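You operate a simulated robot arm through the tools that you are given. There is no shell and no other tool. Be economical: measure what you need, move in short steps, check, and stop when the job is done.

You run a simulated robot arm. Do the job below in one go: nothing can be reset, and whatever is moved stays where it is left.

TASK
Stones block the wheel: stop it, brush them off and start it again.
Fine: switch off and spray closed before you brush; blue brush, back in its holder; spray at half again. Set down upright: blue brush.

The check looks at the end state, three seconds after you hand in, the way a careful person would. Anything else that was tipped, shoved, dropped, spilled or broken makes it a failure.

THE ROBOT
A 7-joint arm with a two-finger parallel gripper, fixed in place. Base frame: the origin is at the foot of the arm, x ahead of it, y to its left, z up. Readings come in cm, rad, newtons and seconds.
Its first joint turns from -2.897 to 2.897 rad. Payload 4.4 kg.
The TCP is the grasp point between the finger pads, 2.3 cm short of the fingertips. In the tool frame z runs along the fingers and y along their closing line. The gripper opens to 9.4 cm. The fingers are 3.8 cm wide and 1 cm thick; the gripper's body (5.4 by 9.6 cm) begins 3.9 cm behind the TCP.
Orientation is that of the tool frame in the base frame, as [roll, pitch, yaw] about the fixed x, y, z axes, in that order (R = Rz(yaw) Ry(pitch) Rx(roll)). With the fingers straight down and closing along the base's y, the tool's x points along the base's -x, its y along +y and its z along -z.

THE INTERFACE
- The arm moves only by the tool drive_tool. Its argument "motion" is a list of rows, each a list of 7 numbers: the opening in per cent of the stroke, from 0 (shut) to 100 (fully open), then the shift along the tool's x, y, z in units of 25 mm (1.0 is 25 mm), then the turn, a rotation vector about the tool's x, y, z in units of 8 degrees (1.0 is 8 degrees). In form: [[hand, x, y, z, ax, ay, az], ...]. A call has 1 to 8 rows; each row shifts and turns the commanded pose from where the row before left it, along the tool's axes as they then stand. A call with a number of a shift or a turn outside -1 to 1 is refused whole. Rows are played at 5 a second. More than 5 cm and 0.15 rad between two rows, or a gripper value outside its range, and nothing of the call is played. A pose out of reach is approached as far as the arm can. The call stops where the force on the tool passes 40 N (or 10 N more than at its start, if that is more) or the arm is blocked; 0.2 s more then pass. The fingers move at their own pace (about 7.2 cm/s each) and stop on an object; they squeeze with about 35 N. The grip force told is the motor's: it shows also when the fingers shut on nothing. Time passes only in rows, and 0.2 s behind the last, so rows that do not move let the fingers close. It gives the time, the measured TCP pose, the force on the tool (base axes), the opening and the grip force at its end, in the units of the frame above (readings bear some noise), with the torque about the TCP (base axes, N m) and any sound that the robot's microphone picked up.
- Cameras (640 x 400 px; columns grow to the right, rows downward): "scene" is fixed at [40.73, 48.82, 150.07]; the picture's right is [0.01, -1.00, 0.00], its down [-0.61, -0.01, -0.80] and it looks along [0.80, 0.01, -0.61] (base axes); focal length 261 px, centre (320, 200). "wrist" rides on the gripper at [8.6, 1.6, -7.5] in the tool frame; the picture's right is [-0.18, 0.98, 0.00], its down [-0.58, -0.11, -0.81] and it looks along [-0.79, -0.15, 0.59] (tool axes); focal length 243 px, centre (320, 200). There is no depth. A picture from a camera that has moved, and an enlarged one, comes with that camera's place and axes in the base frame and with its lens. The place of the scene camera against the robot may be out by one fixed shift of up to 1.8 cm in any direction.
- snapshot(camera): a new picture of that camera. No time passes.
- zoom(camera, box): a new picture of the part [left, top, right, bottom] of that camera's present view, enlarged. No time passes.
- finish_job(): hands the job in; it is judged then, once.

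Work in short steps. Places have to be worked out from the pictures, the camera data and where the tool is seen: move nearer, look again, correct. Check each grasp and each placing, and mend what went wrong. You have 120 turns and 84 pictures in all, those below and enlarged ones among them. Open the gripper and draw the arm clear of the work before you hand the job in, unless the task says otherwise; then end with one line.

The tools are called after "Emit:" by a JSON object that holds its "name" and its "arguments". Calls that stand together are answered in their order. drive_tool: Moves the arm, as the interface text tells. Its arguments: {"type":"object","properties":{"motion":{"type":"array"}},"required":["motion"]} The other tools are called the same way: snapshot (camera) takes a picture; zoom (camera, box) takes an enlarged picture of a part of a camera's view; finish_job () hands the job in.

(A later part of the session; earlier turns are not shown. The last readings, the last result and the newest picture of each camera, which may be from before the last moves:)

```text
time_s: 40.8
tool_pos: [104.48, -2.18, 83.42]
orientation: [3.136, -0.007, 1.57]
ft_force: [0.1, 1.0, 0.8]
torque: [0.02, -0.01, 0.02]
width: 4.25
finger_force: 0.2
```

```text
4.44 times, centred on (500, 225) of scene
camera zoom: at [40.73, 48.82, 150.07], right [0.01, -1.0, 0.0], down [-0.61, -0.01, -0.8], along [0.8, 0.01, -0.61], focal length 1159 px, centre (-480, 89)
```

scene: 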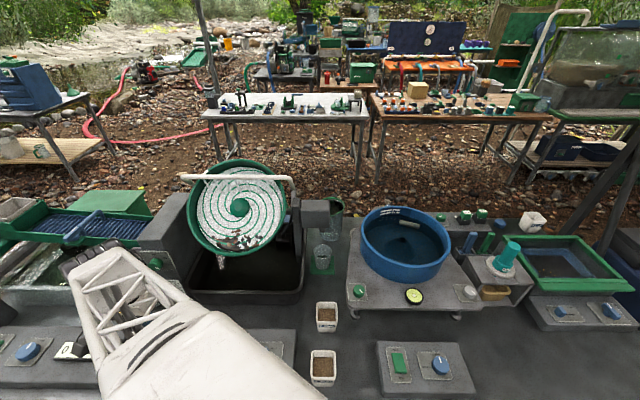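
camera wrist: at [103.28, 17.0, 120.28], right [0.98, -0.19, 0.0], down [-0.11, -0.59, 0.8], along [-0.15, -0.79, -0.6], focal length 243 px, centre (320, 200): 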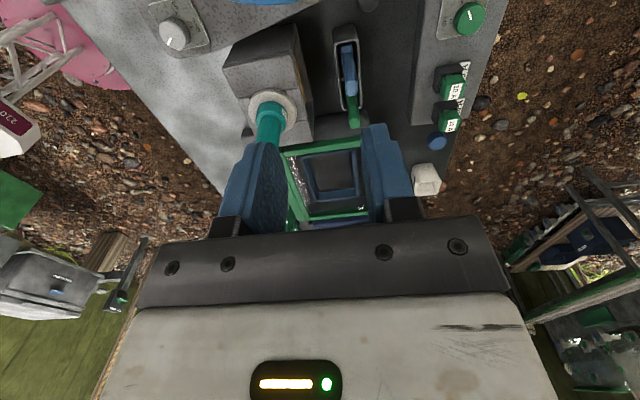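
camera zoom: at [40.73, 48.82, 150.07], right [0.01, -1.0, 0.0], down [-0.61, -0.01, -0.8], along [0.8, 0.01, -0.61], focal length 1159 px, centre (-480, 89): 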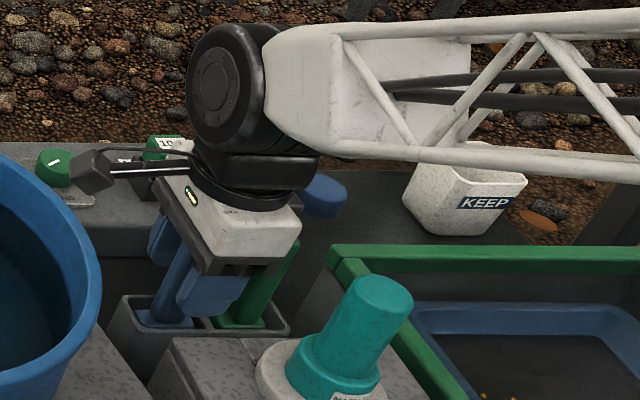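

The pads straddle the handle. I close and check the grip.

Emit:
{"name": "drive_tool", "arguments": {"motion": [[5, 0, 0, 0, 0, 0, 0], [5, 0, 0, 0, 0, 0, 0], [5, 0, 0, 0, 0, 0, 0]]}}

Emit:
{"name": "drive_tool", "arguments": {"motion": [[5, 0, 0, -0.5, 0, 0, 0], [5, 0, 0, -1, 0, 0, 0], [5, 0, 0, -1, 0, 0, 0], [5, 0, 0, -1, 0, 0, 0], [5, 0, 0, -1, 0, 0, 0], [5, 0, 0, -1, 0, 0, 0], [5, 0, 0, -1, 0, 0, 0], [5, 0, 0, -1, 0, 0, 0]]}}

Emit:
{"name": "snapshot", "arguments": {"camera": "wrist"}}

Emit:
{"name": "zoom", "arguments": {"camera": "scene", "box": [440, 120, 560, 270]}}

```text
time_s: 41.6
tool_pos: [104.54, -2.08, 83.42]
orientation: [3.137, -0.008, 1.57]
ft_force: [1.2, 0.0, -0.1]
torque: [0.01, -0.02, 0.02]
width: 1.75
finger_force: 35.1
```

```text
time_s: 43.4
tool_pos: [104.54, -2.27, 102.08]
orientation: [3.138, -0.006, 1.571]
ft_force: [-0.5, -0.8, 0.1]
torque: [0.02, -0.05, 0.03]
width: 1.74
finger_force: 34.6
```

```text
44 pictures are left
camera wrist: at [106.12, 6.38, 109.49], right [0.98, -0.19, 0.0], down [-0.11, -0.59, 0.8], along [-0.15, -0.79, -0.6], focal length 243 px, centre (320, 200)
```

wrist: 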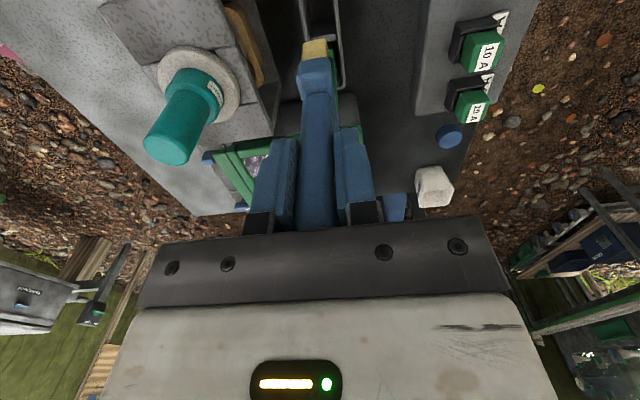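

```text
2.67 times, centred on (500, 195) of scene
camera zoom: at [40.73, 48.82, 150.07], right [0.01, -1.0, 0.0], down [-0.61, -0.01, -0.8], along [0.8, 0.01, -0.61], focal length 695 px, centre (-160, 213)
```

zoom: 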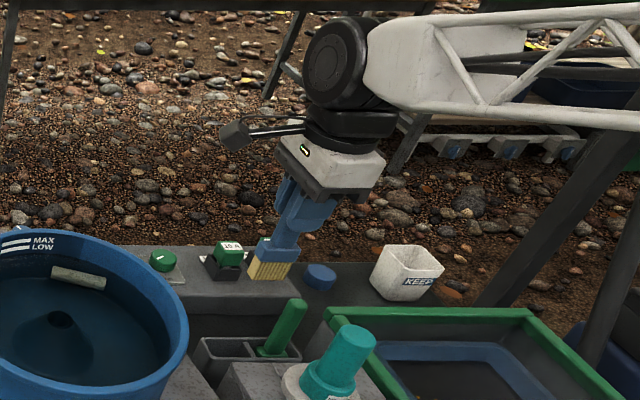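

The brush is held: the bristle tip is about 11 cm below the TCP and the head is about 3.8 cm wide along tool x. I lift, retreat over the front, and carry it left towards the wheel.

Emit:
{"name": "drive_tool", "arguments": {"motion": [[5, 0, -0.3, -1, 0, 0, 0], [5, 0, -0.6, -1, 0, 0, 0], [5, 0, -1, -1, 0, 0, 0], [5, 0, -1, -1, 0, 0, 0], [5, 0, -1, -1, 0, 0, 0], [5, 0, -1, -1, 0, 0, 0], [5, 0.6, -1, 0, 0, 0, 0], [5, 1, -1, 0, 0, 0, 0]]}}

Emit:
{"name": "drive_tool", "arguments": {"motion": [[5, 1, -1, 0, 0, 0, 0], [5, 1, -1, 0, 0, 0, 0], [5, 1, -1, 0, 0, 0, 0], [5, 1, -1, 0, 0, 0, 0], [5, 1, -1, 0, 0, 0, 0], [5, 1, -0.5, 0, 0, 0, 0], [5, 1, 0, 0, 0, 0, 0], [5, 1, 0, 0, 0, 0, 0]]}}

Emit:
{"name": "drive_tool", "arguments": {"motion": [[5, 1, 0, 0, 0, 0, -0.5], [5, 1, 0, 0, 0, 0, -0.5], [5, 1, 0, 0, 0, 0, -0.5], [5, 1, 0, 0, 0, 0, -0.5], [5, 1, 0, 0, 0, 0, -0.5], [5, 1, 0, 0, 0, 0, -0.5], [5, 1, 0, 0, 0, 0, -0.5], [5, 1, 0, 0, 0, 0, -0.5]]}}

```text
time_s: 45.2
tool_pos: [87.36, 1.65, 116.98]
orientation: [3.139, -0.007, 1.568]
ft_force: [-0.6, 0.7, -0.8]
torque: [0.0, 0.02, 0.0]
width: 1.73
finger_force: 34.9
```

```text
time_s: 47.0
tool_pos: [73.39, 21.8, 117.15]
orientation: [3.136, -0.007, 1.569]
ft_force: [0.3, 0.4, -0.4]
torque: [-0.07, 0.01, 0.01]
width: 1.74
finger_force: 35.3
```

```text
time_s: 48.8
tool_pos: [68.69, 40.94, 117.29]
orientation: [3.135, -0.004, 2.127]
ft_force: [0.8, 0.1, 0.0]
torque: [-0.03, -0.02, 0.0]
width: 1.73
finger_force: 34.8
```

Emit:
{"name": "drive_tool", "arguments": {"motion": [[5, 0.8, 0.5, 0, 0, 0, -0.91], [5, 0.8, 0.5, 0, 0, 0, -0.91], [5, 0.7, 0.7, 0, 0, 0, -0.91], [5, 0.5, 0.8, 0, 0, 0, -0.91], [5, 0.3, 0.9, 0, 0, 0, -0.91], [5, 0, 1, 0, 0, 0, -0.91], [5, 0, 1, 0, 0, 0, -0.91], [5, 0, 1, 0, 0, 0, -0.91]]}}

Emit:
{"name": "snapshot", "arguments": {"camera": "wrist"}}

```text
time_s: 50.6
tool_pos: [71.0, 60.02, 117.54]
orientation: [3.134, 0.006, -3.139]
ft_force: [0.9, -0.3, -0.3]
torque: [-0.01, 0.0, 0.01]
width: 1.75
finger_force: 34.9
```

```text
42 pictures are left
camera wrist: at [62.27, 61.55, 124.79], right [0.18, 0.98, 0.01], down [0.58, -0.11, 0.81], along [0.8, -0.14, -0.59], focal length 243 px, centre (320, 200)
```

wrist: 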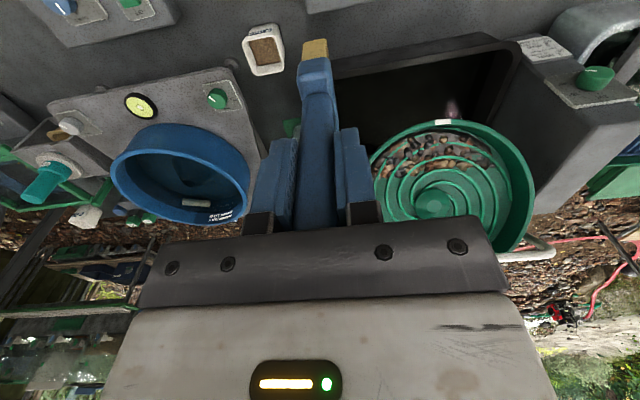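

Emit:
{"name": "zoom", "arguments": {"camera": "wrist", "box": [360, 90, 560, 260]}}

Emit:
{"name": "zoom", "arguments": {"camera": "scene", "box": [130, 140, 330, 320]}}

```text
2.35 times, centred on (460, 175) of wrist
camera zoom: at [62.27, 61.55, 124.79], right [0.18, 0.98, 0.01], down [0.58, -0.11, 0.81], along [0.8, -0.14, -0.59], focal length 571 px, centre (-9, 259)
```

zoom: 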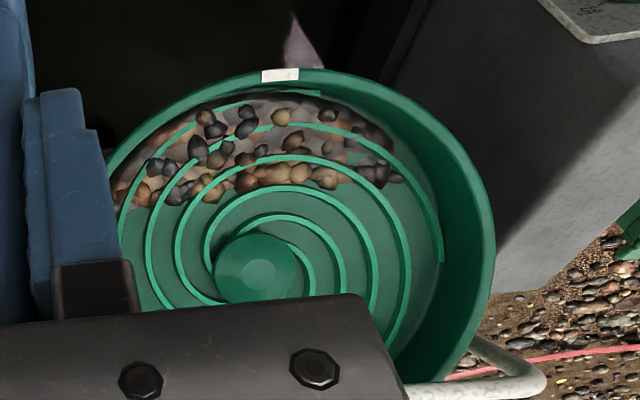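

```text
2.22 times, centred on (230, 230) of scene
camera zoom: at [40.73, 48.82, 150.07], right [0.01, -1.0, 0.0], down [-0.61, -0.01, -0.8], along [0.8, 0.01, -0.61], focal length 579 px, centre (520, 133)
```

zoom: 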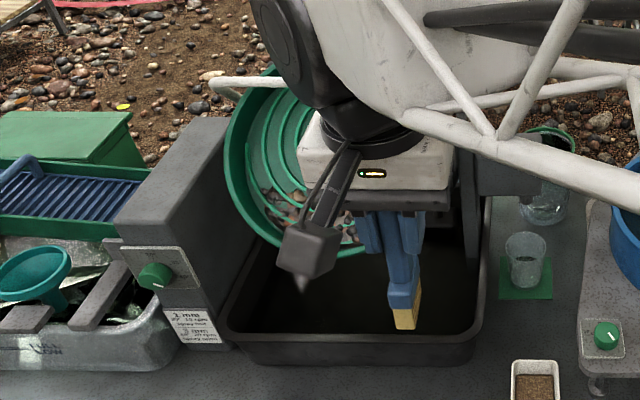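

With the spray off, the pan shows a crescent of gravel along its lower half, roughly y 66–83 and x 89–94. The floor there is tilted 35°, at about z≈95 at x=91.5. I bring the brush above it.

Emit:
{"name": "drive_tool", "arguments": {"motion": [[5, -1, 0.9, 0, 0, 0, 0], [5, -1, 0.9, 0, 0, 0, 0], [5, -1, 0.9, 0, 0, 0, 0], [5, -1, 0.9, 0, 0, 0, 0], [5, -1, 0.9, 0, 0, 0, 0], [5, -1, 0.9, 0, 0, 0, 0], [5, -1, 0, 0.5, 0, 0, 0], [5, -1, 0, 0.5, 0, 0, 0]]}}

Emit:
{"name": "snapshot", "arguments": {"camera": "wrist"}}

Emit:
{"name": "zoom", "arguments": {"camera": "scene", "box": [130, 120, 330, 320]}}

```text
time_s: 52.4
tool_pos: [90.83, 73.4, 115.15]
orientation: [3.134, 0.004, -3.141]
ft_force: [-0.5, 0.3, 0.4]
torque: [0.02, -0.02, 0.01]
width: 1.74
finger_force: 35.2
```

```text
39 pictures are left
camera wrist: at [82.21, 75.08, 122.42], right [0.18, 0.98, 0.01], down [0.58, -0.11, 0.81], along [0.8, -0.14, -0.59], focal length 243 px, centre (320, 200)
```

wrist: 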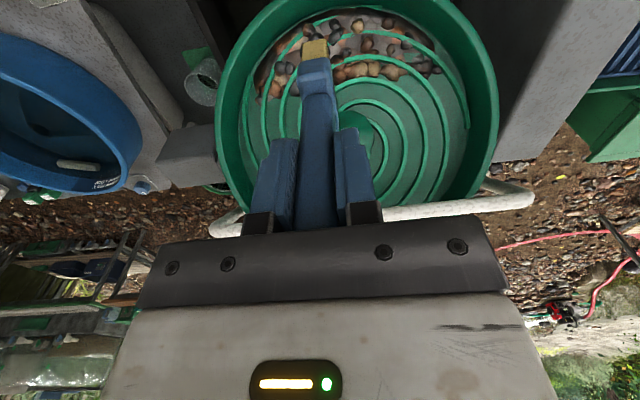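

```text
2.00 times, centred on (230, 220) of scene
camera zoom: at [40.73, 48.82, 150.07], right [0.01, -1.0, 0.0], down [-0.61, -0.01, -0.8], along [0.8, 0.01, -0.61], focal length 522 px, centre (500, 160)
```

zoom: 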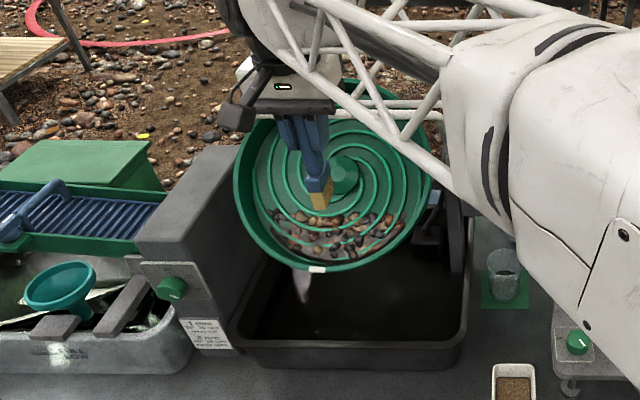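

The brush hovers over the gravel. I move it to the right (−y) end of the crescent and lower it to touch the pan lightly.

Emit:
{"name": "drive_tool", "arguments": {"motion": [[5, -0.5, -1, 0.5, 0, 0, 0], [5, -0.5, -1, 0.5, 0, 0, 0], [5, 0, -0.1, 0.7, 0, 0, 0], [5, 0, 0, 0.5, 0, 0, 0], [5, 0, 0, 0.3, 0, 0, 0], [5, 0, 0, 0.2, 0, 0, 0]]}}

Emit:
{"name": "zoom", "arguments": {"camera": "scene", "box": [180, 160, 320, 270]}}

```text
time_s: 53.8
tool_pos: [93.46, 68.38, 108.27]
orientation: [3.134, 0.003, -3.14]
ft_force: [0.8, -0.1, -0.8]
torque: [0.01, -0.03, 0.03]
width: 1.74
finger_force: 34.9
```

```text
3.64 times, centred on (250, 215) of scene
camera zoom: at [40.73, 48.82, 150.07], right [0.01, -1.0, 0.0], down [-0.61, -0.01, -0.8], along [0.8, 0.01, -0.61], focal length 948 px, centre (574, 146)
```

zoom: 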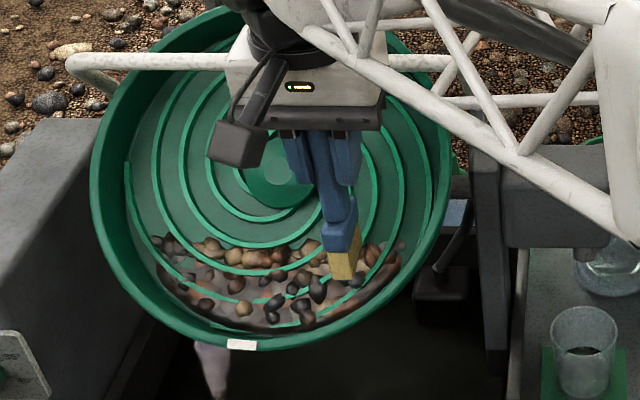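

No contact yet. I lower in small steps until the bristles touch.

Emit:
{"name": "drive_tool", "arguments": {"motion": [[5, 0, 0, 0.15, 0, 0, 0], [5, 0, 0, 0.15, 0, 0, 0], [5, 0, 0, 0.15, 0, 0, 0], [5, 0, 0, 0.1, 0, 0, 0]]}}

Emit:
{"name": "zoom", "arguments": {"camera": "wrist", "box": [220, 0, 480, 180]}}

```text
time_s: 54.8
tool_pos: [93.33, 68.19, 106.89]
orientation: [3.135, 0.005, -3.141]
ft_force: [-0.6, 0.1, 0.3]
torque: [-0.01, 0.01, -0.02]
width: 1.74
finger_force: 35.0
```

```text
2.22 times, centred on (350, 90) of wrist
camera zoom: at [84.69, 69.87, 114.17], right [0.18, 0.98, 0.01], down [0.58, -0.11, 0.81], along [0.8, -0.14, -0.59], focal length 539 px, centre (253, 444)
```

zoom: 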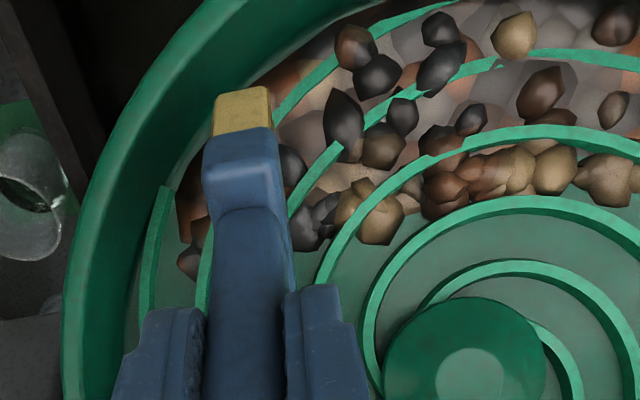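

Emit:
{"name": "drive_tool", "arguments": {"motion": [[5, 0, 0, 0.15, 0, 0, 0], [5, 0, 0, 0.15, 0, 0, 0], [5, 0, 0, 0.15, 0, 0, 0], [5, 0, 0, 0.15, 0, 0, 0], [5, 0, 0, 0.15, 0, 0, 0]]}}

```text
time_s: 56.0
tool_pos: [93.32, 68.36, 105.12]
orientation: [3.134, 0.004, -3.141]
ft_force: [2.3, 1.9, 2.7]
torque: [0.17, -0.17, -0.02]
width: 1.76
finger_force: 34.8
```

Light contact, about 3 N. I sweep along the crescent towards +y, following the tilted floor.

Emit:
{"name": "drive_tool", "arguments": {"motion": [[5, 0.36, 0, 0.12, 0, 0, 0], [5, 0.32, 0.64, 0.22, 0, 0, 0], [5, 0.28, 0.6, 0.2, 0, 0, 0], [5, 0.16, 0.96, 0.12, 0, 0, 0], [5, 0, 0.8, 0, 0, 0, 0], [5, -0.32, 0.8, -0.22, 0, 0, 0], [5, -0.4, 0.72, -0.28, 0, 0, 0], [5, -0.9, 0.88, -0.68, 0, 0, 0]]}}

Emit:
{"name": "zoom", "arguments": {"camera": "wrist", "box": [160, 0, 480, 200]}}

Emit:
{"name": "zoom", "arguments": {"camera": "scene", "box": [180, 160, 320, 320]}}

```text
time_s: 57.8
tool_pos: [94.74, 81.8, 106.61]
orientation: [3.133, 0.005, -3.139]
ft_force: [-13.7, -4.5, 9.5]
torque: [-0.45, 0.99, -0.17]
width: 1.8
finger_force: 35.1
```

```text
2.00 times, centred on (320, 100) of wrist
camera zoom: at [85.94, 83.3, 113.74], right [0.18, 0.98, 0.01], down [0.58, -0.11, 0.81], along [0.8, -0.14, -0.59], focal length 485 px, centre (320, 400)
```

zoom: 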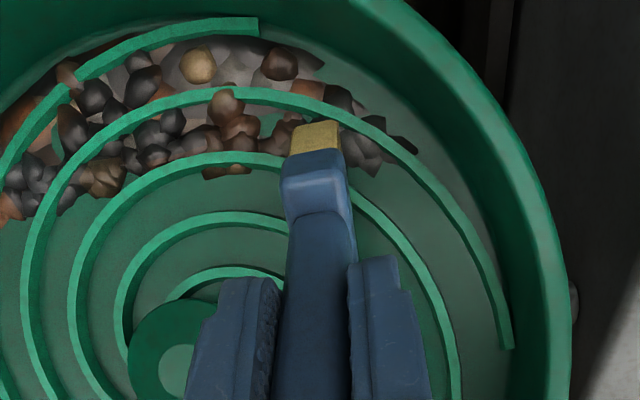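

```text
2.50 times, centred on (250, 240) of scene
camera zoom: at [40.73, 48.82, 150.07], right [0.01, -1.0, 0.0], down [-0.61, -0.01, -0.8], along [0.8, 0.01, -0.61], focal length 652 px, centre (495, 100)
```

zoom: 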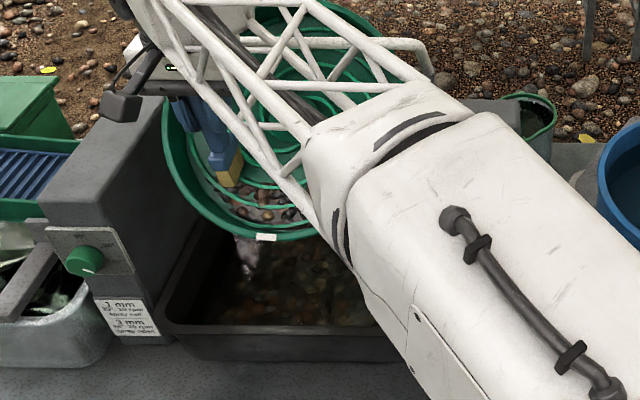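

The tub below now shows fallen gravel, so the sweeping works. I sweep back towards −y a little lower on the pan.

Emit:
{"name": "drive_tool", "arguments": {"motion": [[5, 0.88, -0.72, 0.5, 0, 0, 0], [5, 0.48, -0.8, 0.34, 0, 0, 0], [5, 0.4, -0.8, 0.26, 0, 0, 0], [5, 0.16, -0.96, 0.12, 0, 0, 0], [5, 0, -0.96, 0, 0, 0, 0], [5, -0.24, -0.8, -0.17, 0, 0, 0], [5, -0.4, -0.72, -0.28, 0, 0, 0], [5, -0.6, -0.64, -0.42, 0, 0, 0]]}}

Emit:
{"name": "drive_tool", "arguments": {"motion": [[5, 0.6, 0.64, 0.42, 0, 0, 0], [5, 0.4, 0.72, 0.28, 0, 0, 0], [5, 0.24, 0.8, 0.17, 0, 0, 0], [5, 0, 0.96, 0, 0, 0, 0], [5, -0.16, 0.96, -0.12, 0, 0, 0], [5, -0.4, 0.8, -0.26, 0, 0, 0], [5, -0.48, 0.8, -0.34, 0, 0, 0], [5, -0.88, 0.8, -0.5, 0, 0, 0]]}}

Emit:
{"name": "zoom", "arguments": {"camera": "wrist", "box": [160, 0, 480, 200]}}

```text
time_s: 59.6
tool_pos: [92.45, 66.33, 105.41]
orientation: [3.131, 0.01, -3.137]
ft_force: [9.4, 9.9, 10.3]
torque: [1.0, -1.1, 0.13]
width: 1.78
finger_force: 34.8
stopped in row 8: the force on the tool passed its limit at 41 N (the readings are from after the stop); the commanded pose is now the measured one
```

```text
time_s: 61.4
tool_pos: [94.24, 82.48, 106.37]
orientation: [3.133, 0.007, -3.137]
ft_force: [-16.6, -3.8, 17.5]
torque: [-0.41, 0.92, -0.15]
width: 1.76
finger_force: 34.9
```

```text
2.00 times, centred on (320, 100) of wrist
camera zoom: at [85.47, 83.96, 113.65], right [0.18, 0.98, 0.01], down [0.58, -0.11, 0.81], along [0.8, -0.14, -0.59], focal length 485 px, centre (320, 400)
```

zoom: 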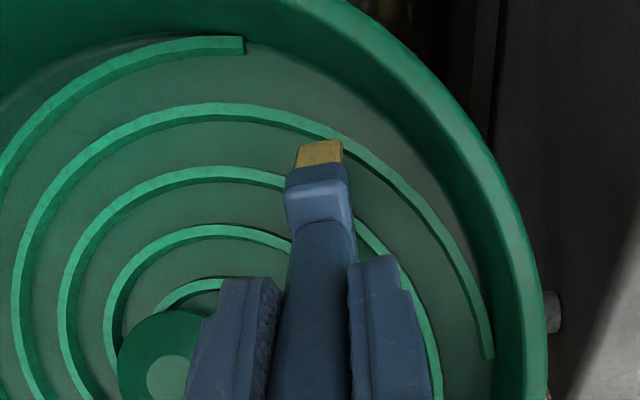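

The pan is clean. I lift the brush off and look at the whole scene.

Emit:
{"name": "drive_tool", "arguments": {"motion": [[5, 0, -0.2, -0.5, 0, 0, 0], [5, 0, -0.3, -1, 0, 0, 0], [5, 0, -0.3, -1, 0, 0, 0], [5, 0.5, -0.5, -1, 0, 0, 0], [5, 1, -1, -1, 0, 0, 0], [5, 1, -1, 0, 0, 0, 0], [5, 1, -1, 0, 0, 0, 0], [5, 1, -1, 0, 0, 0, 0]]}}

Emit:
{"name": "snapshot", "arguments": {"camera": "wrist"}}

```text
time_s: 63.2
tool_pos: [82.79, 69.14, 117.23]
orientation: [3.133, 0.005, -3.138]
ft_force: [-0.1, 1.0, -1.3]
torque: [0.02, 0.01, 0.02]
width: 1.74
finger_force: 35.1
```

```text
32 pictures are left
camera wrist: at [74.14, 70.73, 124.51], right [0.18, 0.98, 0.01], down [0.58, -0.11, 0.81], along [0.8, -0.14, -0.59], focal length 243 px, centre (320, 200)
```

wrist: 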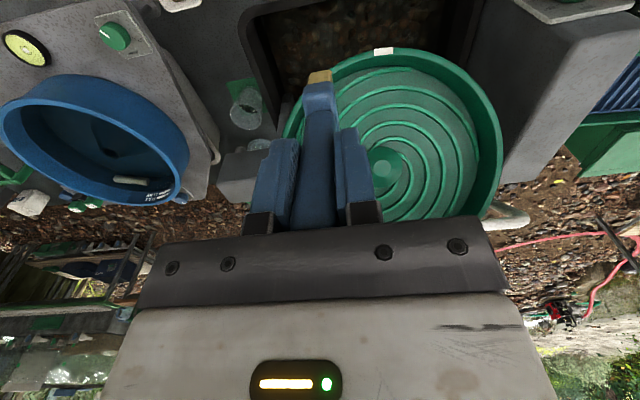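

The brush may have tilted in the grip, since the tip shows lower in the image than before. I take a closer look.

Emit:
{"name": "zoom", "arguments": {"camera": "wrist", "box": [240, 40, 400, 240]}}

Emit:
{"name": "zoom", "arguments": {"camera": "scene", "box": [160, 90, 340, 320]}}

```text
2.00 times, centred on (320, 140) of wrist
camera zoom: at [74.14, 70.73, 124.51], right [0.18, 0.98, 0.01], down [0.58, -0.11, 0.81], along [0.8, -0.14, -0.59], focal length 485 px, centre (320, 320)
```

zoom: 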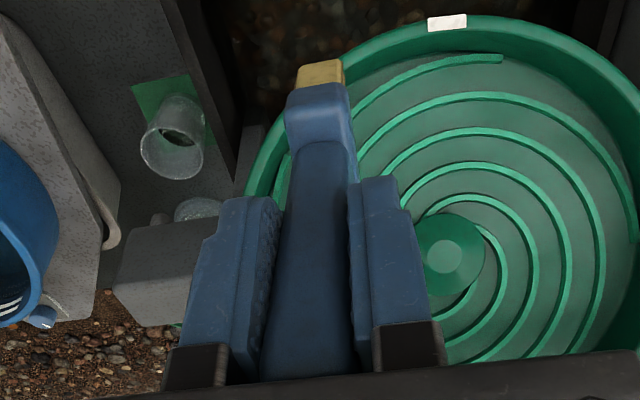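

```text
1.74 times, centred on (250, 205) of scene
camera zoom: at [40.73, 48.82, 150.07], right [0.01, -1.0, 0.0], down [-0.61, -0.01, -0.8], along [0.8, 0.01, -0.61], focal length 454 px, centre (442, 191)
```

zoom: 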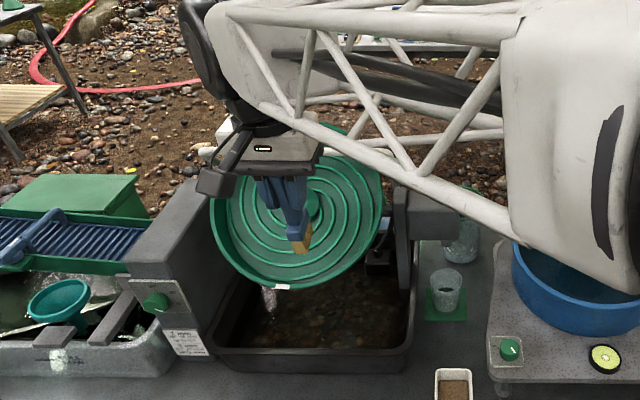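

The gravel is in the tub and the brush has pivoted about 11° in the grip, tip away from the camera. I'll compensate with a matching tool tilt at the holder. Now I carry it back.

Emit:
{"name": "drive_tool", "arguments": {"motion": [[5, 0.5, -1, 0, 0, 0, 0], [5, 0.5, -1, 0, 0, 0, 0], [5, 0.5, -1, 0, 0, 0, 0], [5, 0.5, -1, 0, 0, 0, 0], [5, 0.5, -1, 0, 0, 0, 0], [5, 0.5, -1, 0, 0, 0, 0], [5, 0.5, -1, 0, 0, 0, 0], [5, 0.5, -1, 0, 0, 0, 0]]}}

Emit:
{"name": "drive_tool", "arguments": {"motion": [[5, 0, -1, 0, 0, 0, 0], [5, 0, -1, 0, 0, 0, 0], [5, 0, -1, 0, 0, 0, 0], [5, 0, -1, 0, 0, 0, 0], [5, 0, -1, 0, 0, 0, 0], [5, 0, -1, 0, 0, 0, 0], [5, 0, -1, 0, 0, 0, 0], [5, 0, -1, 0, 0, 0, 0]]}}

Emit:
{"name": "drive_tool", "arguments": {"motion": [[5, 0, -1, 0, 0, 0, 0.5], [5, 0, -1, 0, 0, 0, 0.5], [5, 0, -1, 0, 0, 0, 1], [5, 0, -0.8, 0, 0, 0, 1], [5, 0, -0.8, 0, 0, 0, 1], [5, 0, -0.5, 0, 0, 0, 1], [5, 0, 0, 0, 0, 0, 1], [5, 0, 0, 0, 0, 0, 1]]}}

Emit:
{"name": "drive_tool", "arguments": {"motion": [[5, 0, 0, 0, 0, 0, 1], [5, 0, 0, 0, 0, 0, 1], [5, 0, 0, 0, 0, 0, 1], [5, 0, 0, 0, 0, 0, 1], [5, 0, 0, 0, 0, 0, 0.25]]}}

```text
time_s: 65.0
tool_pos: [72.74, 49.03, 116.98]
orientation: [3.133, 0.004, -3.139]
ft_force: [-0.1, 0.1, -0.5]
torque: [0.03, -0.01, -0.02]
width: 1.74
finger_force: 34.8
```

```text
time_s: 66.8
tool_pos: [72.99, 29.01, 116.73]
orientation: [3.132, 0.004, -3.138]
ft_force: [-0.3, -0.5, -0.4]
torque: [0.03, -0.01, 0.01]
width: 1.76
finger_force: 34.1
```

```text
time_s: 68.6
tool_pos: [70.43, 16.81, 116.86]
orientation: [3.13, -0.003, 2.164]
ft_force: [-1.6, -0.5, 0.4]
torque: [-0.03, 0.0, 0.01]
width: 1.77
finger_force: 35.0
```

```text
time_s: 69.8
tool_pos: [70.34, 16.84, 116.74]
orientation: [3.136, -0.01, 1.572]
ft_force: [0.1, 0.9, -0.7]
torque: [-0.02, -0.01, -0.02]
width: 1.76
finger_force: 35.0
```

Emit:
{"name": "drive_tool", "arguments": {"motion": [[5, -0.95, 1, 0, 0, 0, 0], [5, -0.95, 1, 0, 0, 0, 0], [5, -0.95, 1, 0, 0, 0, 0], [5, -0.95, 1, 0, 0, 0, 0], [5, -0.95, 1, 0, 0, 0, 0], [5, -0.95, 1, 0, 0, 0, 0], [5, -0.95, 1, 0, 0, 0, 0], [5, -0.95, 1, 0, 0, 0, 0]]}}

Emit:
{"name": "drive_tool", "arguments": {"motion": [[5, 0, 1, 0, 0, 0, 0], [5, 0, 1, 0, 0, 0, 0], [5, 0, 1, 0, 0, 0, 0], [5, 0, 1, 0, 0, 0, 0], [5, 0, 1, 0, 0, 0, 0], [5, 0, 0.66, 0, 0, 0.47, 0], [5, 0, 0, 0, 0, 0.47, 0], [5, 0, 0, 0, 0, 0.47, 0]]}}

Emit:
{"name": "zoom", "arguments": {"camera": "scene", "box": [430, 90, 570, 270]}}

Emit:
{"name": "zoom", "arguments": {"camera": "wrist", "box": [220, 0, 420, 200]}}

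```text
time_s: 71.6
tool_pos: [90.61, -2.29, 117.03]
orientation: [3.135, -0.009, 1.574]
ft_force: [-0.3, -0.1, -0.1]
torque: [0.03, -0.01, 0.02]
width: 1.73
finger_force: 34.5
```

```text
time_s: 73.4
tool_pos: [104.49, -1.99, 117.0]
orientation: [3.134, -0.207, 1.576]
ft_force: [-0.4, -0.7, 0.0]
torque: [-0.01, 0.0, 0.04]
width: 1.75
finger_force: 35.4
```

```text
2.22 times, centred on (500, 180) of scene
camera zoom: at [40.73, 48.82, 150.07], right [0.01, -1.0, 0.0], down [-0.61, -0.01, -0.8], along [0.8, 0.01, -0.61], focal length 579 px, centre (-80, 244)
```

zoom: 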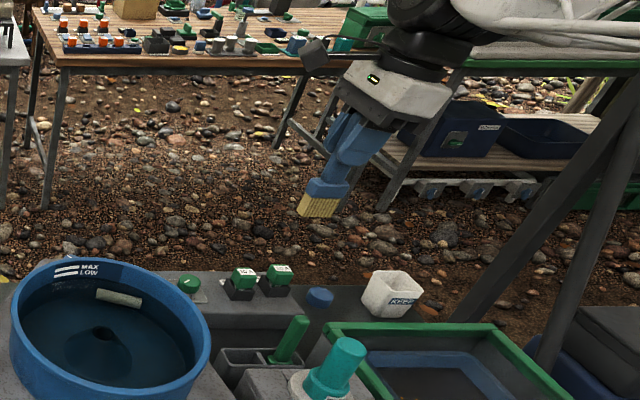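

```text
2.00 times, centred on (320, 100) of wrist
camera zoom: at [106.08, 4.91, 125.8], right [0.98, -0.18, -0.03], down [-0.11, -0.73, 0.67], along [-0.14, -0.66, -0.74], focal length 485 px, centre (320, 400)
```

zoom: 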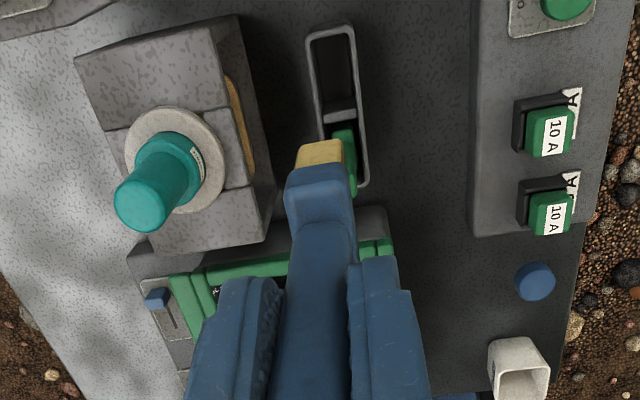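

The brush axis now reads vertical and lies over its slot at (104.6, -2.0). I descend along true vertical, first to z≈97, and check.

Emit:
{"name": "drive_tool", "arguments": {"motion": [[5, -0.27, 0, 0.979, 0, 0, 0], [5, -0.206, 0, 0.979, 0, 0, 0], [5, -0.206, 0, 0.979, 0, 0, 0], [5, -0.206, 0, 0.979, 0, 0, 0], [5, -0.206, 0, 0.979, 0, 0, 0], [5, -0.206, 0, 0.979, 0, 0, 0], [5, -0.206, 0, 0.979, 0, 0, 0], [5, -0.206, 0, 0.979, 0, 0, 0]]}}

Emit:
{"name": "drive_tool", "arguments": {"motion": [[5, -0.206, 0, 0.979, 0, 0, 0], [5, -0.123, 0, 0.587, 0, 0, 0]]}}

Emit:
{"name": "zoom", "arguments": {"camera": "wrist", "box": [220, 0, 420, 200]}}

Emit:
{"name": "zoom", "arguments": {"camera": "scene", "box": [440, 170, 560, 270]}}

```text
time_s: 75.2
tool_pos: [104.69, -2.35, 96.92]
orientation: [3.136, -0.206, 1.576]
ft_force: [0.1, 0.3, -0.1]
torque: [-0.03, -0.03, -0.01]
width: 1.73
finger_force: 35.0
```

```text
time_s: 75.8
tool_pos: [104.77, -2.17, 92.88]
orientation: [3.134, -0.205, 1.574]
ft_force: [0.8, -0.5, 0.1]
torque: [0.0, -0.03, 0.0]
width: 1.73
finger_force: 35.1
```

```text
2.00 times, centred on (320, 100) of wrist
camera zoom: at [106.26, 4.73, 101.91], right [0.98, -0.18, -0.03], down [-0.11, -0.73, 0.67], along [-0.14, -0.66, -0.74], focal length 485 px, centre (320, 400)
```

zoom: 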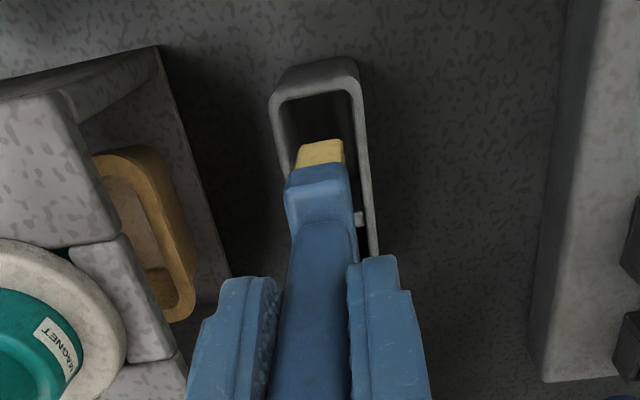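

```text
4.00 times, centred on (500, 220) of scene
camera zoom: at [40.73, 48.82, 150.07], right [0.01, -1.0, 0.0], down [-0.61, -0.01, -0.8], along [0.8, 0.01, -0.61], focal length 1043 px, centre (-400, 120)
```

zoom: 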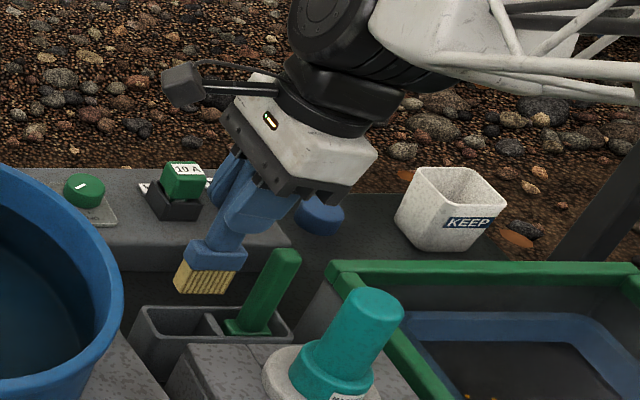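

The head is centred over the slot: inner y from about −4.2 to 0.8 and x≈104.9. I lower it in with a tiny +y correction.

Emit:
{"name": "drive_tool", "arguments": {"motion": [[5, -0.02, 0.03, 0.979, 0, 0, 0], [5, -0.206, 0, 0.979, 0, 0, 0], [5, -0.206, 0, 0.979, 0, 0, 0]]}}

Emit:
{"name": "zoom", "arguments": {"camera": "wrist", "box": [220, 0, 420, 200]}}

```text
time_s: 76.6
tool_pos: [104.89, -1.99, 85.57]
orientation: [3.135, -0.207, 1.576]
ft_force: [0.0, -0.5, 0.9]
torque: [-0.01, 0.01, 0.06]
width: 1.74
finger_force: 34.8
```

```text
2.00 times, centred on (320, 100) of wrist
camera zoom: at [106.39, 4.99, 94.49], right [0.98, -0.18, -0.03], down [-0.11, -0.73, 0.67], along [-0.14, -0.66, -0.74], focal length 485 px, centre (320, 400)
```

zoom: 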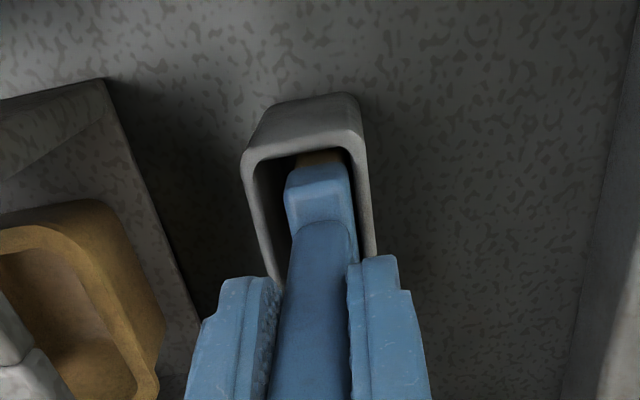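

The brush is entering the slot cleanly. I lower the last 2 cm gently until it bottoms.

Emit:
{"name": "drive_tool", "arguments": {"motion": [[5, -0.08, -0.05, 0.39, 0, 0, 0], [5, -0.05, 0, 0.25, 0, 0, 0], [5, -0.025, 0, 0.12, 0, 0, 0], [5, -0.025, 0, 0.12, 0, 0, 0]]}}

```text
time_s: 77.6
tool_pos: [104.76, -1.83, 83.5]
orientation: [3.134, -0.207, 1.577]
ft_force: [-1.2, 0.1, 16.7]
torque: [-0.97, 0.04, -0.05]
width: 1.73
finger_force: 35.4
```

It is seated, with 17 N of contact. I release and check before withdrawing.

Emit:
{"name": "drive_tool", "arguments": {"motion": [[45, 0, 0, 0, 0, 0, 0], [45, 0, 0, 0, 0, 0, 0], [45, -0.03, 0, -0.1, 0, 0, 0], [45, 0.1, 0, -0.49, 0, 0, 0], [45, 0.206, 0, -0.979, 0, 0, 0], [45, 0.206, 0, -0.979, 0, 0, 0], [45, 0.206, 0, -0.979, 0, 0, 0], [45, 0.206, 0, -0.979, 0, 0, 0]]}}

Emit:
{"name": "zoom", "arguments": {"camera": "scene", "box": [440, 170, 560, 270]}}

Emit:
{"name": "zoom", "arguments": {"camera": "wrist", "box": [220, 0, 420, 200]}}

```text
time_s: 79.4
tool_pos: [104.68, -1.91, 94.55]
orientation: [3.135, -0.207, 1.576]
ft_force: [-0.2, 0.3, -1.4]
torque: [-0.01, 0.04, -0.01]
width: 4.23
finger_force: 0.1
```

```text
4.00 times, centred on (500, 220) of scene
camera zoom: at [40.73, 48.82, 150.07], right [0.01, -1.0, 0.0], down [-0.61, -0.01, -0.8], along [0.8, 0.01, -0.61], focal length 1043 px, centre (-400, 120)
```

zoom: 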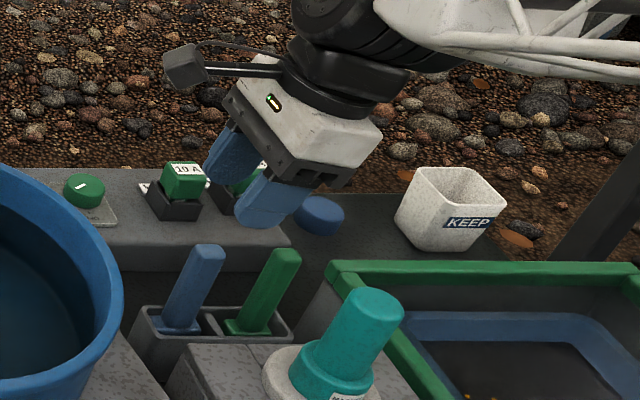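

```text
2.00 times, centred on (320, 100) of wrist
camera zoom: at [106.34, 5.08, 103.56], right [0.98, -0.18, -0.03], down [-0.11, -0.73, 0.67], along [-0.14, -0.66, -0.74], focal length 485 px, centre (320, 400)
```

zoom: 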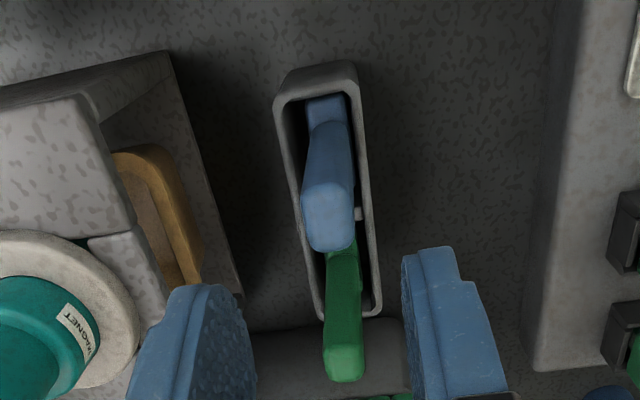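

The blue brush stands upright in its slot. I rise, level the tool, and retreat over the front.

Emit:
{"name": "drive_tool", "arguments": {"motion": [[45, 0.206, 0, -0.979, 0, 0, 0], [45, 0.206, 0, -0.979, 0, 0, 0], [45, 0.206, 0, -0.979, 0, 0, 0], [45, 0.206, 0, -0.979, 0, 0, 0], [45, 0.206, 0, -0.979, 0, -0.47, 0], [45, 0, -0.5, -1, 0, -0.47, 0], [45, 0, -1, -1, 0, -0.47, 0], [45, 0, -1, -1, 0, 0, 0]]}}

Emit:
{"name": "drive_tool", "arguments": {"motion": [[0, 0.5, -1, 0, 0, 0, 0], [0, 0.5, -1, 0, 0, 0, 0], [0, 0.5, -1, 0, 0, 0, 0], [0, 0.5, -1, 0, 0, 0, 0], [0, 1, -1, 0, 0, 0, 0], [0, 1, -1, 0, 0, 0, 0], [0, 1, -1, 0, 0, 0, 0], [0, 1, -1, 0, 0, 0, 0]]}}

Emit:
{"name": "drive_tool", "arguments": {"motion": [[0, 1, -1, 0, 0, 0, 0], [0, 1, -1, 0, 0, 0, 0], [0, 1, -1, 0, 0, 0, 0], [0, 1, 0, 0, 0, 0, 0], [0, 1, 0, 0, 0, 0, 0], [0, 1, 0, 0, 0, 0, 0], [0, 1, 0, 0, 0, 0, 0], [0, 1, 0, 0, 0, 0, 0]]}}

Emit:
{"name": "drive_tool", "arguments": {"motion": [[0, 0, 0, 0, 0, 0, -1], [0, 0, 0, 0, 0, 0, -1], [0, 0, 0, 0, 0, 0, -1], [0, 0, 0, 0, 0, 0, -1], [0, 0, 0, 0, 0, 0, -1], [0, 0, 0, 0, 0, 0, -1], [0, 0, 0, 0, 0, 0, -1], [0, 0, 0, 0, 0, 0, -1]]}}

Emit:
{"name": "drive_tool", "arguments": {"motion": [[0, 0, 0, 0, 0, 0, -1], [0, 0, 0, 0, 0, 0, -1], [0, 0, 0, 0, 0, 0, -1], [0, 0, 0, 0, 0, 0, -0.25]]}}

```text
time_s: 81.2
tool_pos: [98.26, -2.52, 114.4]
orientation: [3.137, -0.008, 1.575]
ft_force: [0.6, -0.3, 0.0]
torque: [0.0, -0.02, -0.01]
width: 4.23
finger_force: 0.1
```

```text
time_s: 83.0
tool_pos: [78.31, 12.48, 114.78]
orientation: [3.135, -0.009, 1.574]
ft_force: [-0.2, -0.2, 0.8]
torque: [0.01, -0.01, 0.03]
width: 0.0
finger_force: 35.1
```

```text
time_s: 84.8
tool_pos: [70.79, 32.24, 114.77]
orientation: [3.136, -0.009, 1.575]
ft_force: [-0.1, 0.3, 0.5]
torque: [-0.01, -0.01, 0.01]
width: 0.0
finger_force: 34.7
```

```text
time_s: 86.6
tool_pos: [70.85, 32.47, 114.63]
orientation: [3.131, 0.003, 2.692]
ft_force: [0.4, -0.2, 0.1]
torque: [0.0, 0.01, 0.01]
width: 0.0
finger_force: 34.9
```

```text
time_s: 87.6
tool_pos: [70.67, 32.32, 114.6]
orientation: [3.134, 0.005, -3.135]
ft_force: [-1.0, -0.7, 0.5]
torque: [-0.01, 0.0, 0.0]
width: 0.0
finger_force: 35.1
```

Next I go to the spray lever's +y side.

Emit:
{"name": "drive_tool", "arguments": {"motion": [[0, 0, 1, 0.5, 0, 0, 0], [0, 0, 1, 0.5, 0, 0, 0], [0, 0, 1, 0.5, 0, 0, 0], [0, 0, 1, 0.5, 0, 0, 0], [0, 0, 1, 0.5, 0, 0, 0], [0, 0, 1, 0.5, 0, 0, 0], [0, 0, 1, 0.5, 0, 0, 0], [0, 0, 1, 0.5, 0, 0, 0]]}}

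Emit:
{"name": "drive_tool", "arguments": {"motion": [[0, -0.1, 1, 1, 0, 0, 0], [0, -0.1, 1, 1, 0, 0, 0], [0, 0, 1, 1, 0, 0, 0], [0, 0, 1, 1, 0, 0, 0], [0, 0, 1, 1, 0, 0, 0], [0, 0, 1, 1, 0, 0, 0], [0, 0, 0.52, 0.8, 0, 0, 0]]}}

Emit:
{"name": "zoom", "arguments": {"camera": "wrist", "box": [160, 0, 480, 200]}}

```text
time_s: 89.4
tool_pos: [70.66, 52.39, 104.97]
orientation: [3.134, 0.006, -3.137]
ft_force: [0.2, -0.3, 0.5]
torque: [-0.03, 0.02, 0.01]
width: 0.01
finger_force: 34.9
```

```text
time_s: 91.0
tool_pos: [71.23, 68.98, 88.04]
orientation: [3.132, 0.007, -3.137]
ft_force: [0.1, 0.8, 0.6]
torque: [0.01, 0.0, 0.01]
width: 0.0
finger_force: 35.3
```

```text
2.00 times, centred on (320, 100) of wrist
camera zoom: at [62.53, 70.56, 95.4], right [0.18, 0.98, 0.01], down [0.58, -0.11, 0.81], along [0.8, -0.14, -0.59], focal length 485 px, centre (320, 400)
```

zoom: 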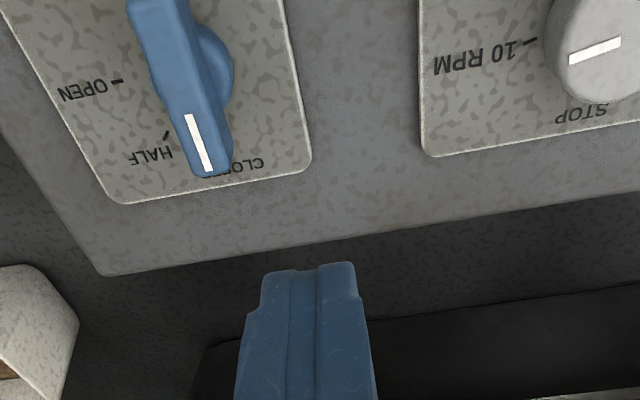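

The marker end is at (70.75, 65.4) and its +y side at about 66.2. I descend beside it and push towards −y in part.

Emit:
{"name": "drive_tool", "arguments": {"motion": [[0, -0.07, 0, 1, 0, 0, 0], [0, 0, 0, 1, 0, 0, 0], [0, 0, 0, 0.8, 0, 0, 0], [0, 0, 0, 0.33, 0, 0, 0], [0, 0, -0.5, 0, 0, 0, 0], [0, 0, -0.25, 0, 0, 0, 0], [0, 0, -0.2, 0, 0, 0, 0]]}}

Emit:
{"name": "zoom", "arguments": {"camera": "wrist", "box": [160, 0, 480, 200]}}

```text
time_s: 92.6
tool_pos: [71.45, 66.58, 80.29]
orientation: [3.133, 0.007, -3.138]
ft_force: [-0.1, 1.1, 0.8]
torque: [0.01, -0.01, -0.02]
width: 0.01
finger_force: 34.8
```

```text
2.00 times, centred on (320, 100) of wrist
camera zoom: at [62.8, 68.17, 87.56], right [0.18, 0.98, 0.01], down [0.58, -0.11, 0.81], along [0.8, -0.14, -0.59], focal length 485 px, centre (320, 400)
```

zoom: 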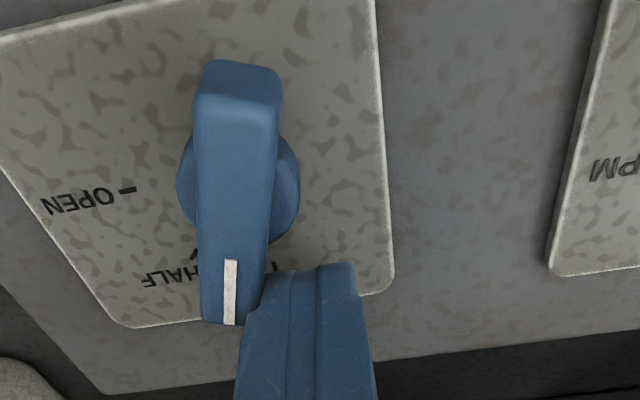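

The lever is at about −22°. I push further by 0.5 cm.

Emit:
{"name": "drive_tool", "arguments": {"motion": [[0, 0, -0.1, 0, 0, 0, 0], [0, 0, -0.1, 0, 0, 0, 0]]}}

Emit:
{"name": "zoom", "arguments": {"camera": "wrist", "box": [160, 0, 480, 200]}}

```text
time_s: 93.2
tool_pos: [71.45, 66.08, 80.16]
orientation: [3.133, 0.006, -3.138]
ft_force: [0.1, 0.4, -0.6]
torque: [-0.01, 0.01, 0.03]
width: 0.0
finger_force: 35.2
```

```text
2.00 times, centred on (320, 100) of wrist
camera zoom: at [62.8, 67.65, 87.41], right [0.18, 0.98, 0.01], down [0.58, -0.11, 0.81], along [0.8, -0.14, -0.59], focal length 485 px, centre (320, 400)
```

zoom: 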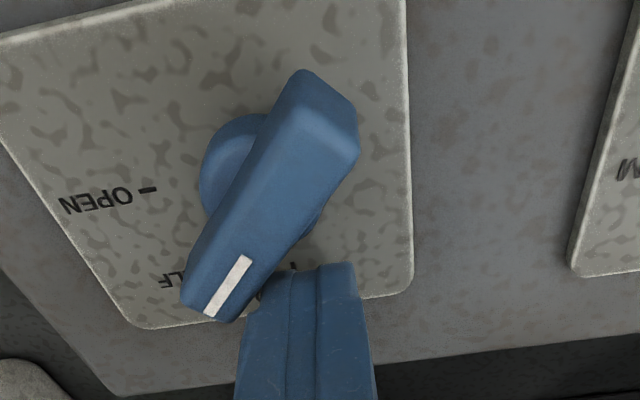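

The lever now measures about −42°, so around HALF. I retract and verify against the starting view.

Emit:
{"name": "drive_tool", "arguments": {"motion": [[0, 0, 0.3, 0, 0, 0, 0], [0, 0, 0.3, -0.8, 0, 0, 0], [0, 0.6, 0, -1, 0, 0, 0], [0, 0.9, 0, -1, 0, 0, 0], [0, 0, -0.6, -1, 0, 0, 0]]}}

Emit:
{"name": "zoom", "arguments": {"camera": "wrist", "box": [200, 0, 440, 150]}}

```text
time_s: 94.4
tool_pos: [67.69, 65.96, 89.67]
orientation: [3.132, 0.005, -3.137]
ft_force: [-1.1, 1.0, -1.5]
torque: [0.03, 0.02, -0.01]
width: 0.0
finger_force: 35.1
```

```text
2.67 times, centred on (320, 75) of wrist
camera zoom: at [58.94, 67.53, 96.95], right [0.18, 0.98, 0.01], down [0.58, -0.11, 0.81], along [0.8, -0.14, -0.59], focal length 647 px, centre (320, 533)
```

zoom: 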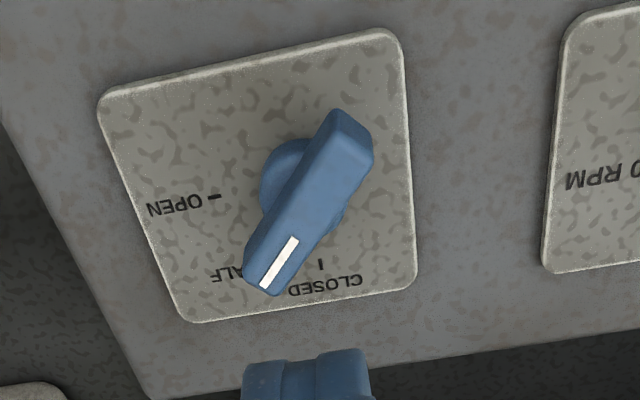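

The lever points at HALF, just as at the start. Now I move to the rocker to press its ON end, which is the end nearer the base at x≈67.3, y≈90.9.

Emit:
{"name": "drive_tool", "arguments": {"motion": [[0, 0, 1, 0, 0, 0, 0], [0, 0, 1, 0, 0, 0, 0], [0, 0, 1, 0, 0, 0, 0], [0, 0, 1, 0, 0, 0, 0], [0, 0, 1, 0, 0, 0, 0], [0, 0, 1, 0, 0, 0, 0], [0, 0, 1, 0, 0, 0, 0], [0, 0.2, 1, 0, 0, 0, 0]]}}

Emit:
{"name": "drive_tool", "arguments": {"motion": [[0, 0, 1, 0, 0, 0, 0], [0, 0, 1, 0.5, 0, 0, 0], [0, 0, 0, 1, 0, 0, 0], [0, 0, 0, 1, 0, 0, 0]]}}

Emit:
{"name": "zoom", "arguments": {"camera": "wrist", "box": [160, 0, 480, 200]}}

```text
time_s: 96.2
tool_pos: [67.26, 85.97, 89.81]
orientation: [3.132, 0.003, -3.14]
ft_force: [-0.6, 0.8, -0.6]
torque: [0.01, 0.0, -0.02]
width: 0.0
finger_force: 35.6
```

```text
time_s: 97.2
tool_pos: [67.12, 90.99, 83.7]
orientation: [3.132, 0.008, -3.137]
ft_force: [0.1, 0.4, 0.8]
torque: [0.01, 0.01, 0.02]
width: 0.01
finger_force: 35.2
```

```text
2.00 times, centred on (320, 100) of wrist
camera zoom: at [58.4, 92.54, 90.96], right [0.18, 0.98, 0.01], down [0.58, -0.12, 0.81], along [0.8, -0.14, -0.59], focal length 485 px, centre (320, 400)
```

zoom: 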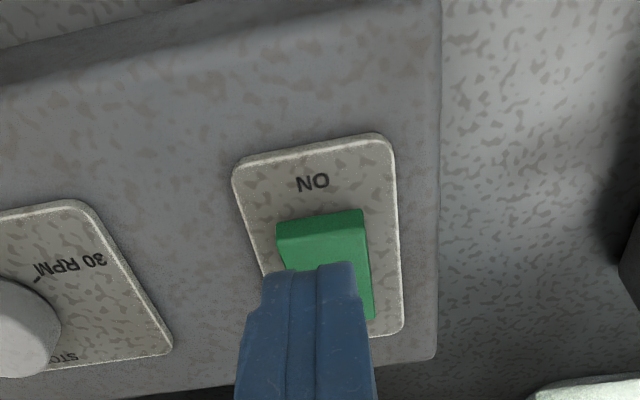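

Aligned over the ON end. I press down stepwise.

Emit:
{"name": "drive_tool", "arguments": {"motion": [[0, 0.05, 0, 0.6, 0, 0, 0], [0, 0, 0, 0.3, 0, 0, 0], [0, 0, 0, 0.2, 0, 0, 0], [0, 0, 0, 0.2, 0, 0, 0], [0, 0, 0, 0.15, 0, 0, 0], [0, 0, 0, 0.15, 0, 0, 0]]}}

Emit:
{"name": "drive_tool", "arguments": {"motion": [[0, 0, 0, -1, 0, 0, 0], [0, 0, 0, -1, 0, 0, 0], [0, 0.3, 0, -1, 0, 0, 0], [0, 0, 0, -1, 0, 0, 0]]}}

Emit:
{"name": "zoom", "arguments": {"camera": "wrist", "box": [240, 0, 480, 150]}}

```text
time_s: 98.5
tool_pos: [67.23, 91.27, 80.34]
orientation: [3.127, 0.01, -3.141]
ft_force: [-0.2, -0.8, 3.1]
torque: [-0.02, -0.02, -0.01]
width: 0.0
finger_force: 34.4
stopped in row 6: the force on the tool passed its limit at 46 N (the readings are from after the stop); the commanded pose is now the measured one
```

```text
time_s: 99.5
tool_pos: [66.36, 90.93, 90.07]
orientation: [3.128, 0.008, -3.139]
ft_force: [0.2, 0.1, 0.1]
torque: [-0.05, 0.02, 0.01]
width: 0.01
finger_force: 34.8
```

```text
2.67 times, centred on (360, 75) of wrist
camera zoom: at [57.54, 92.47, 97.34], right [0.18, 0.98, 0.01], down [0.57, -0.12, 0.81], along [0.8, -0.14, -0.59], focal length 647 px, centre (213, 533)
```

zoom: 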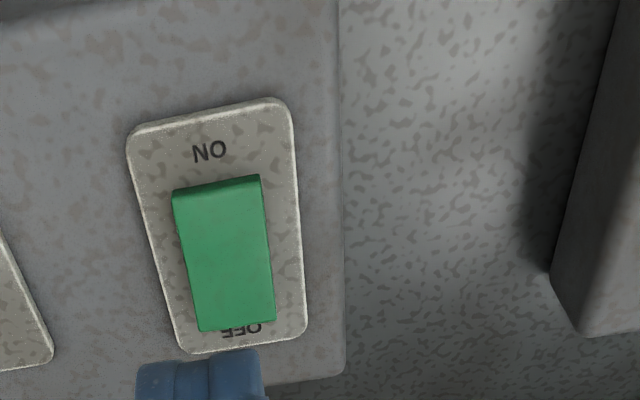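

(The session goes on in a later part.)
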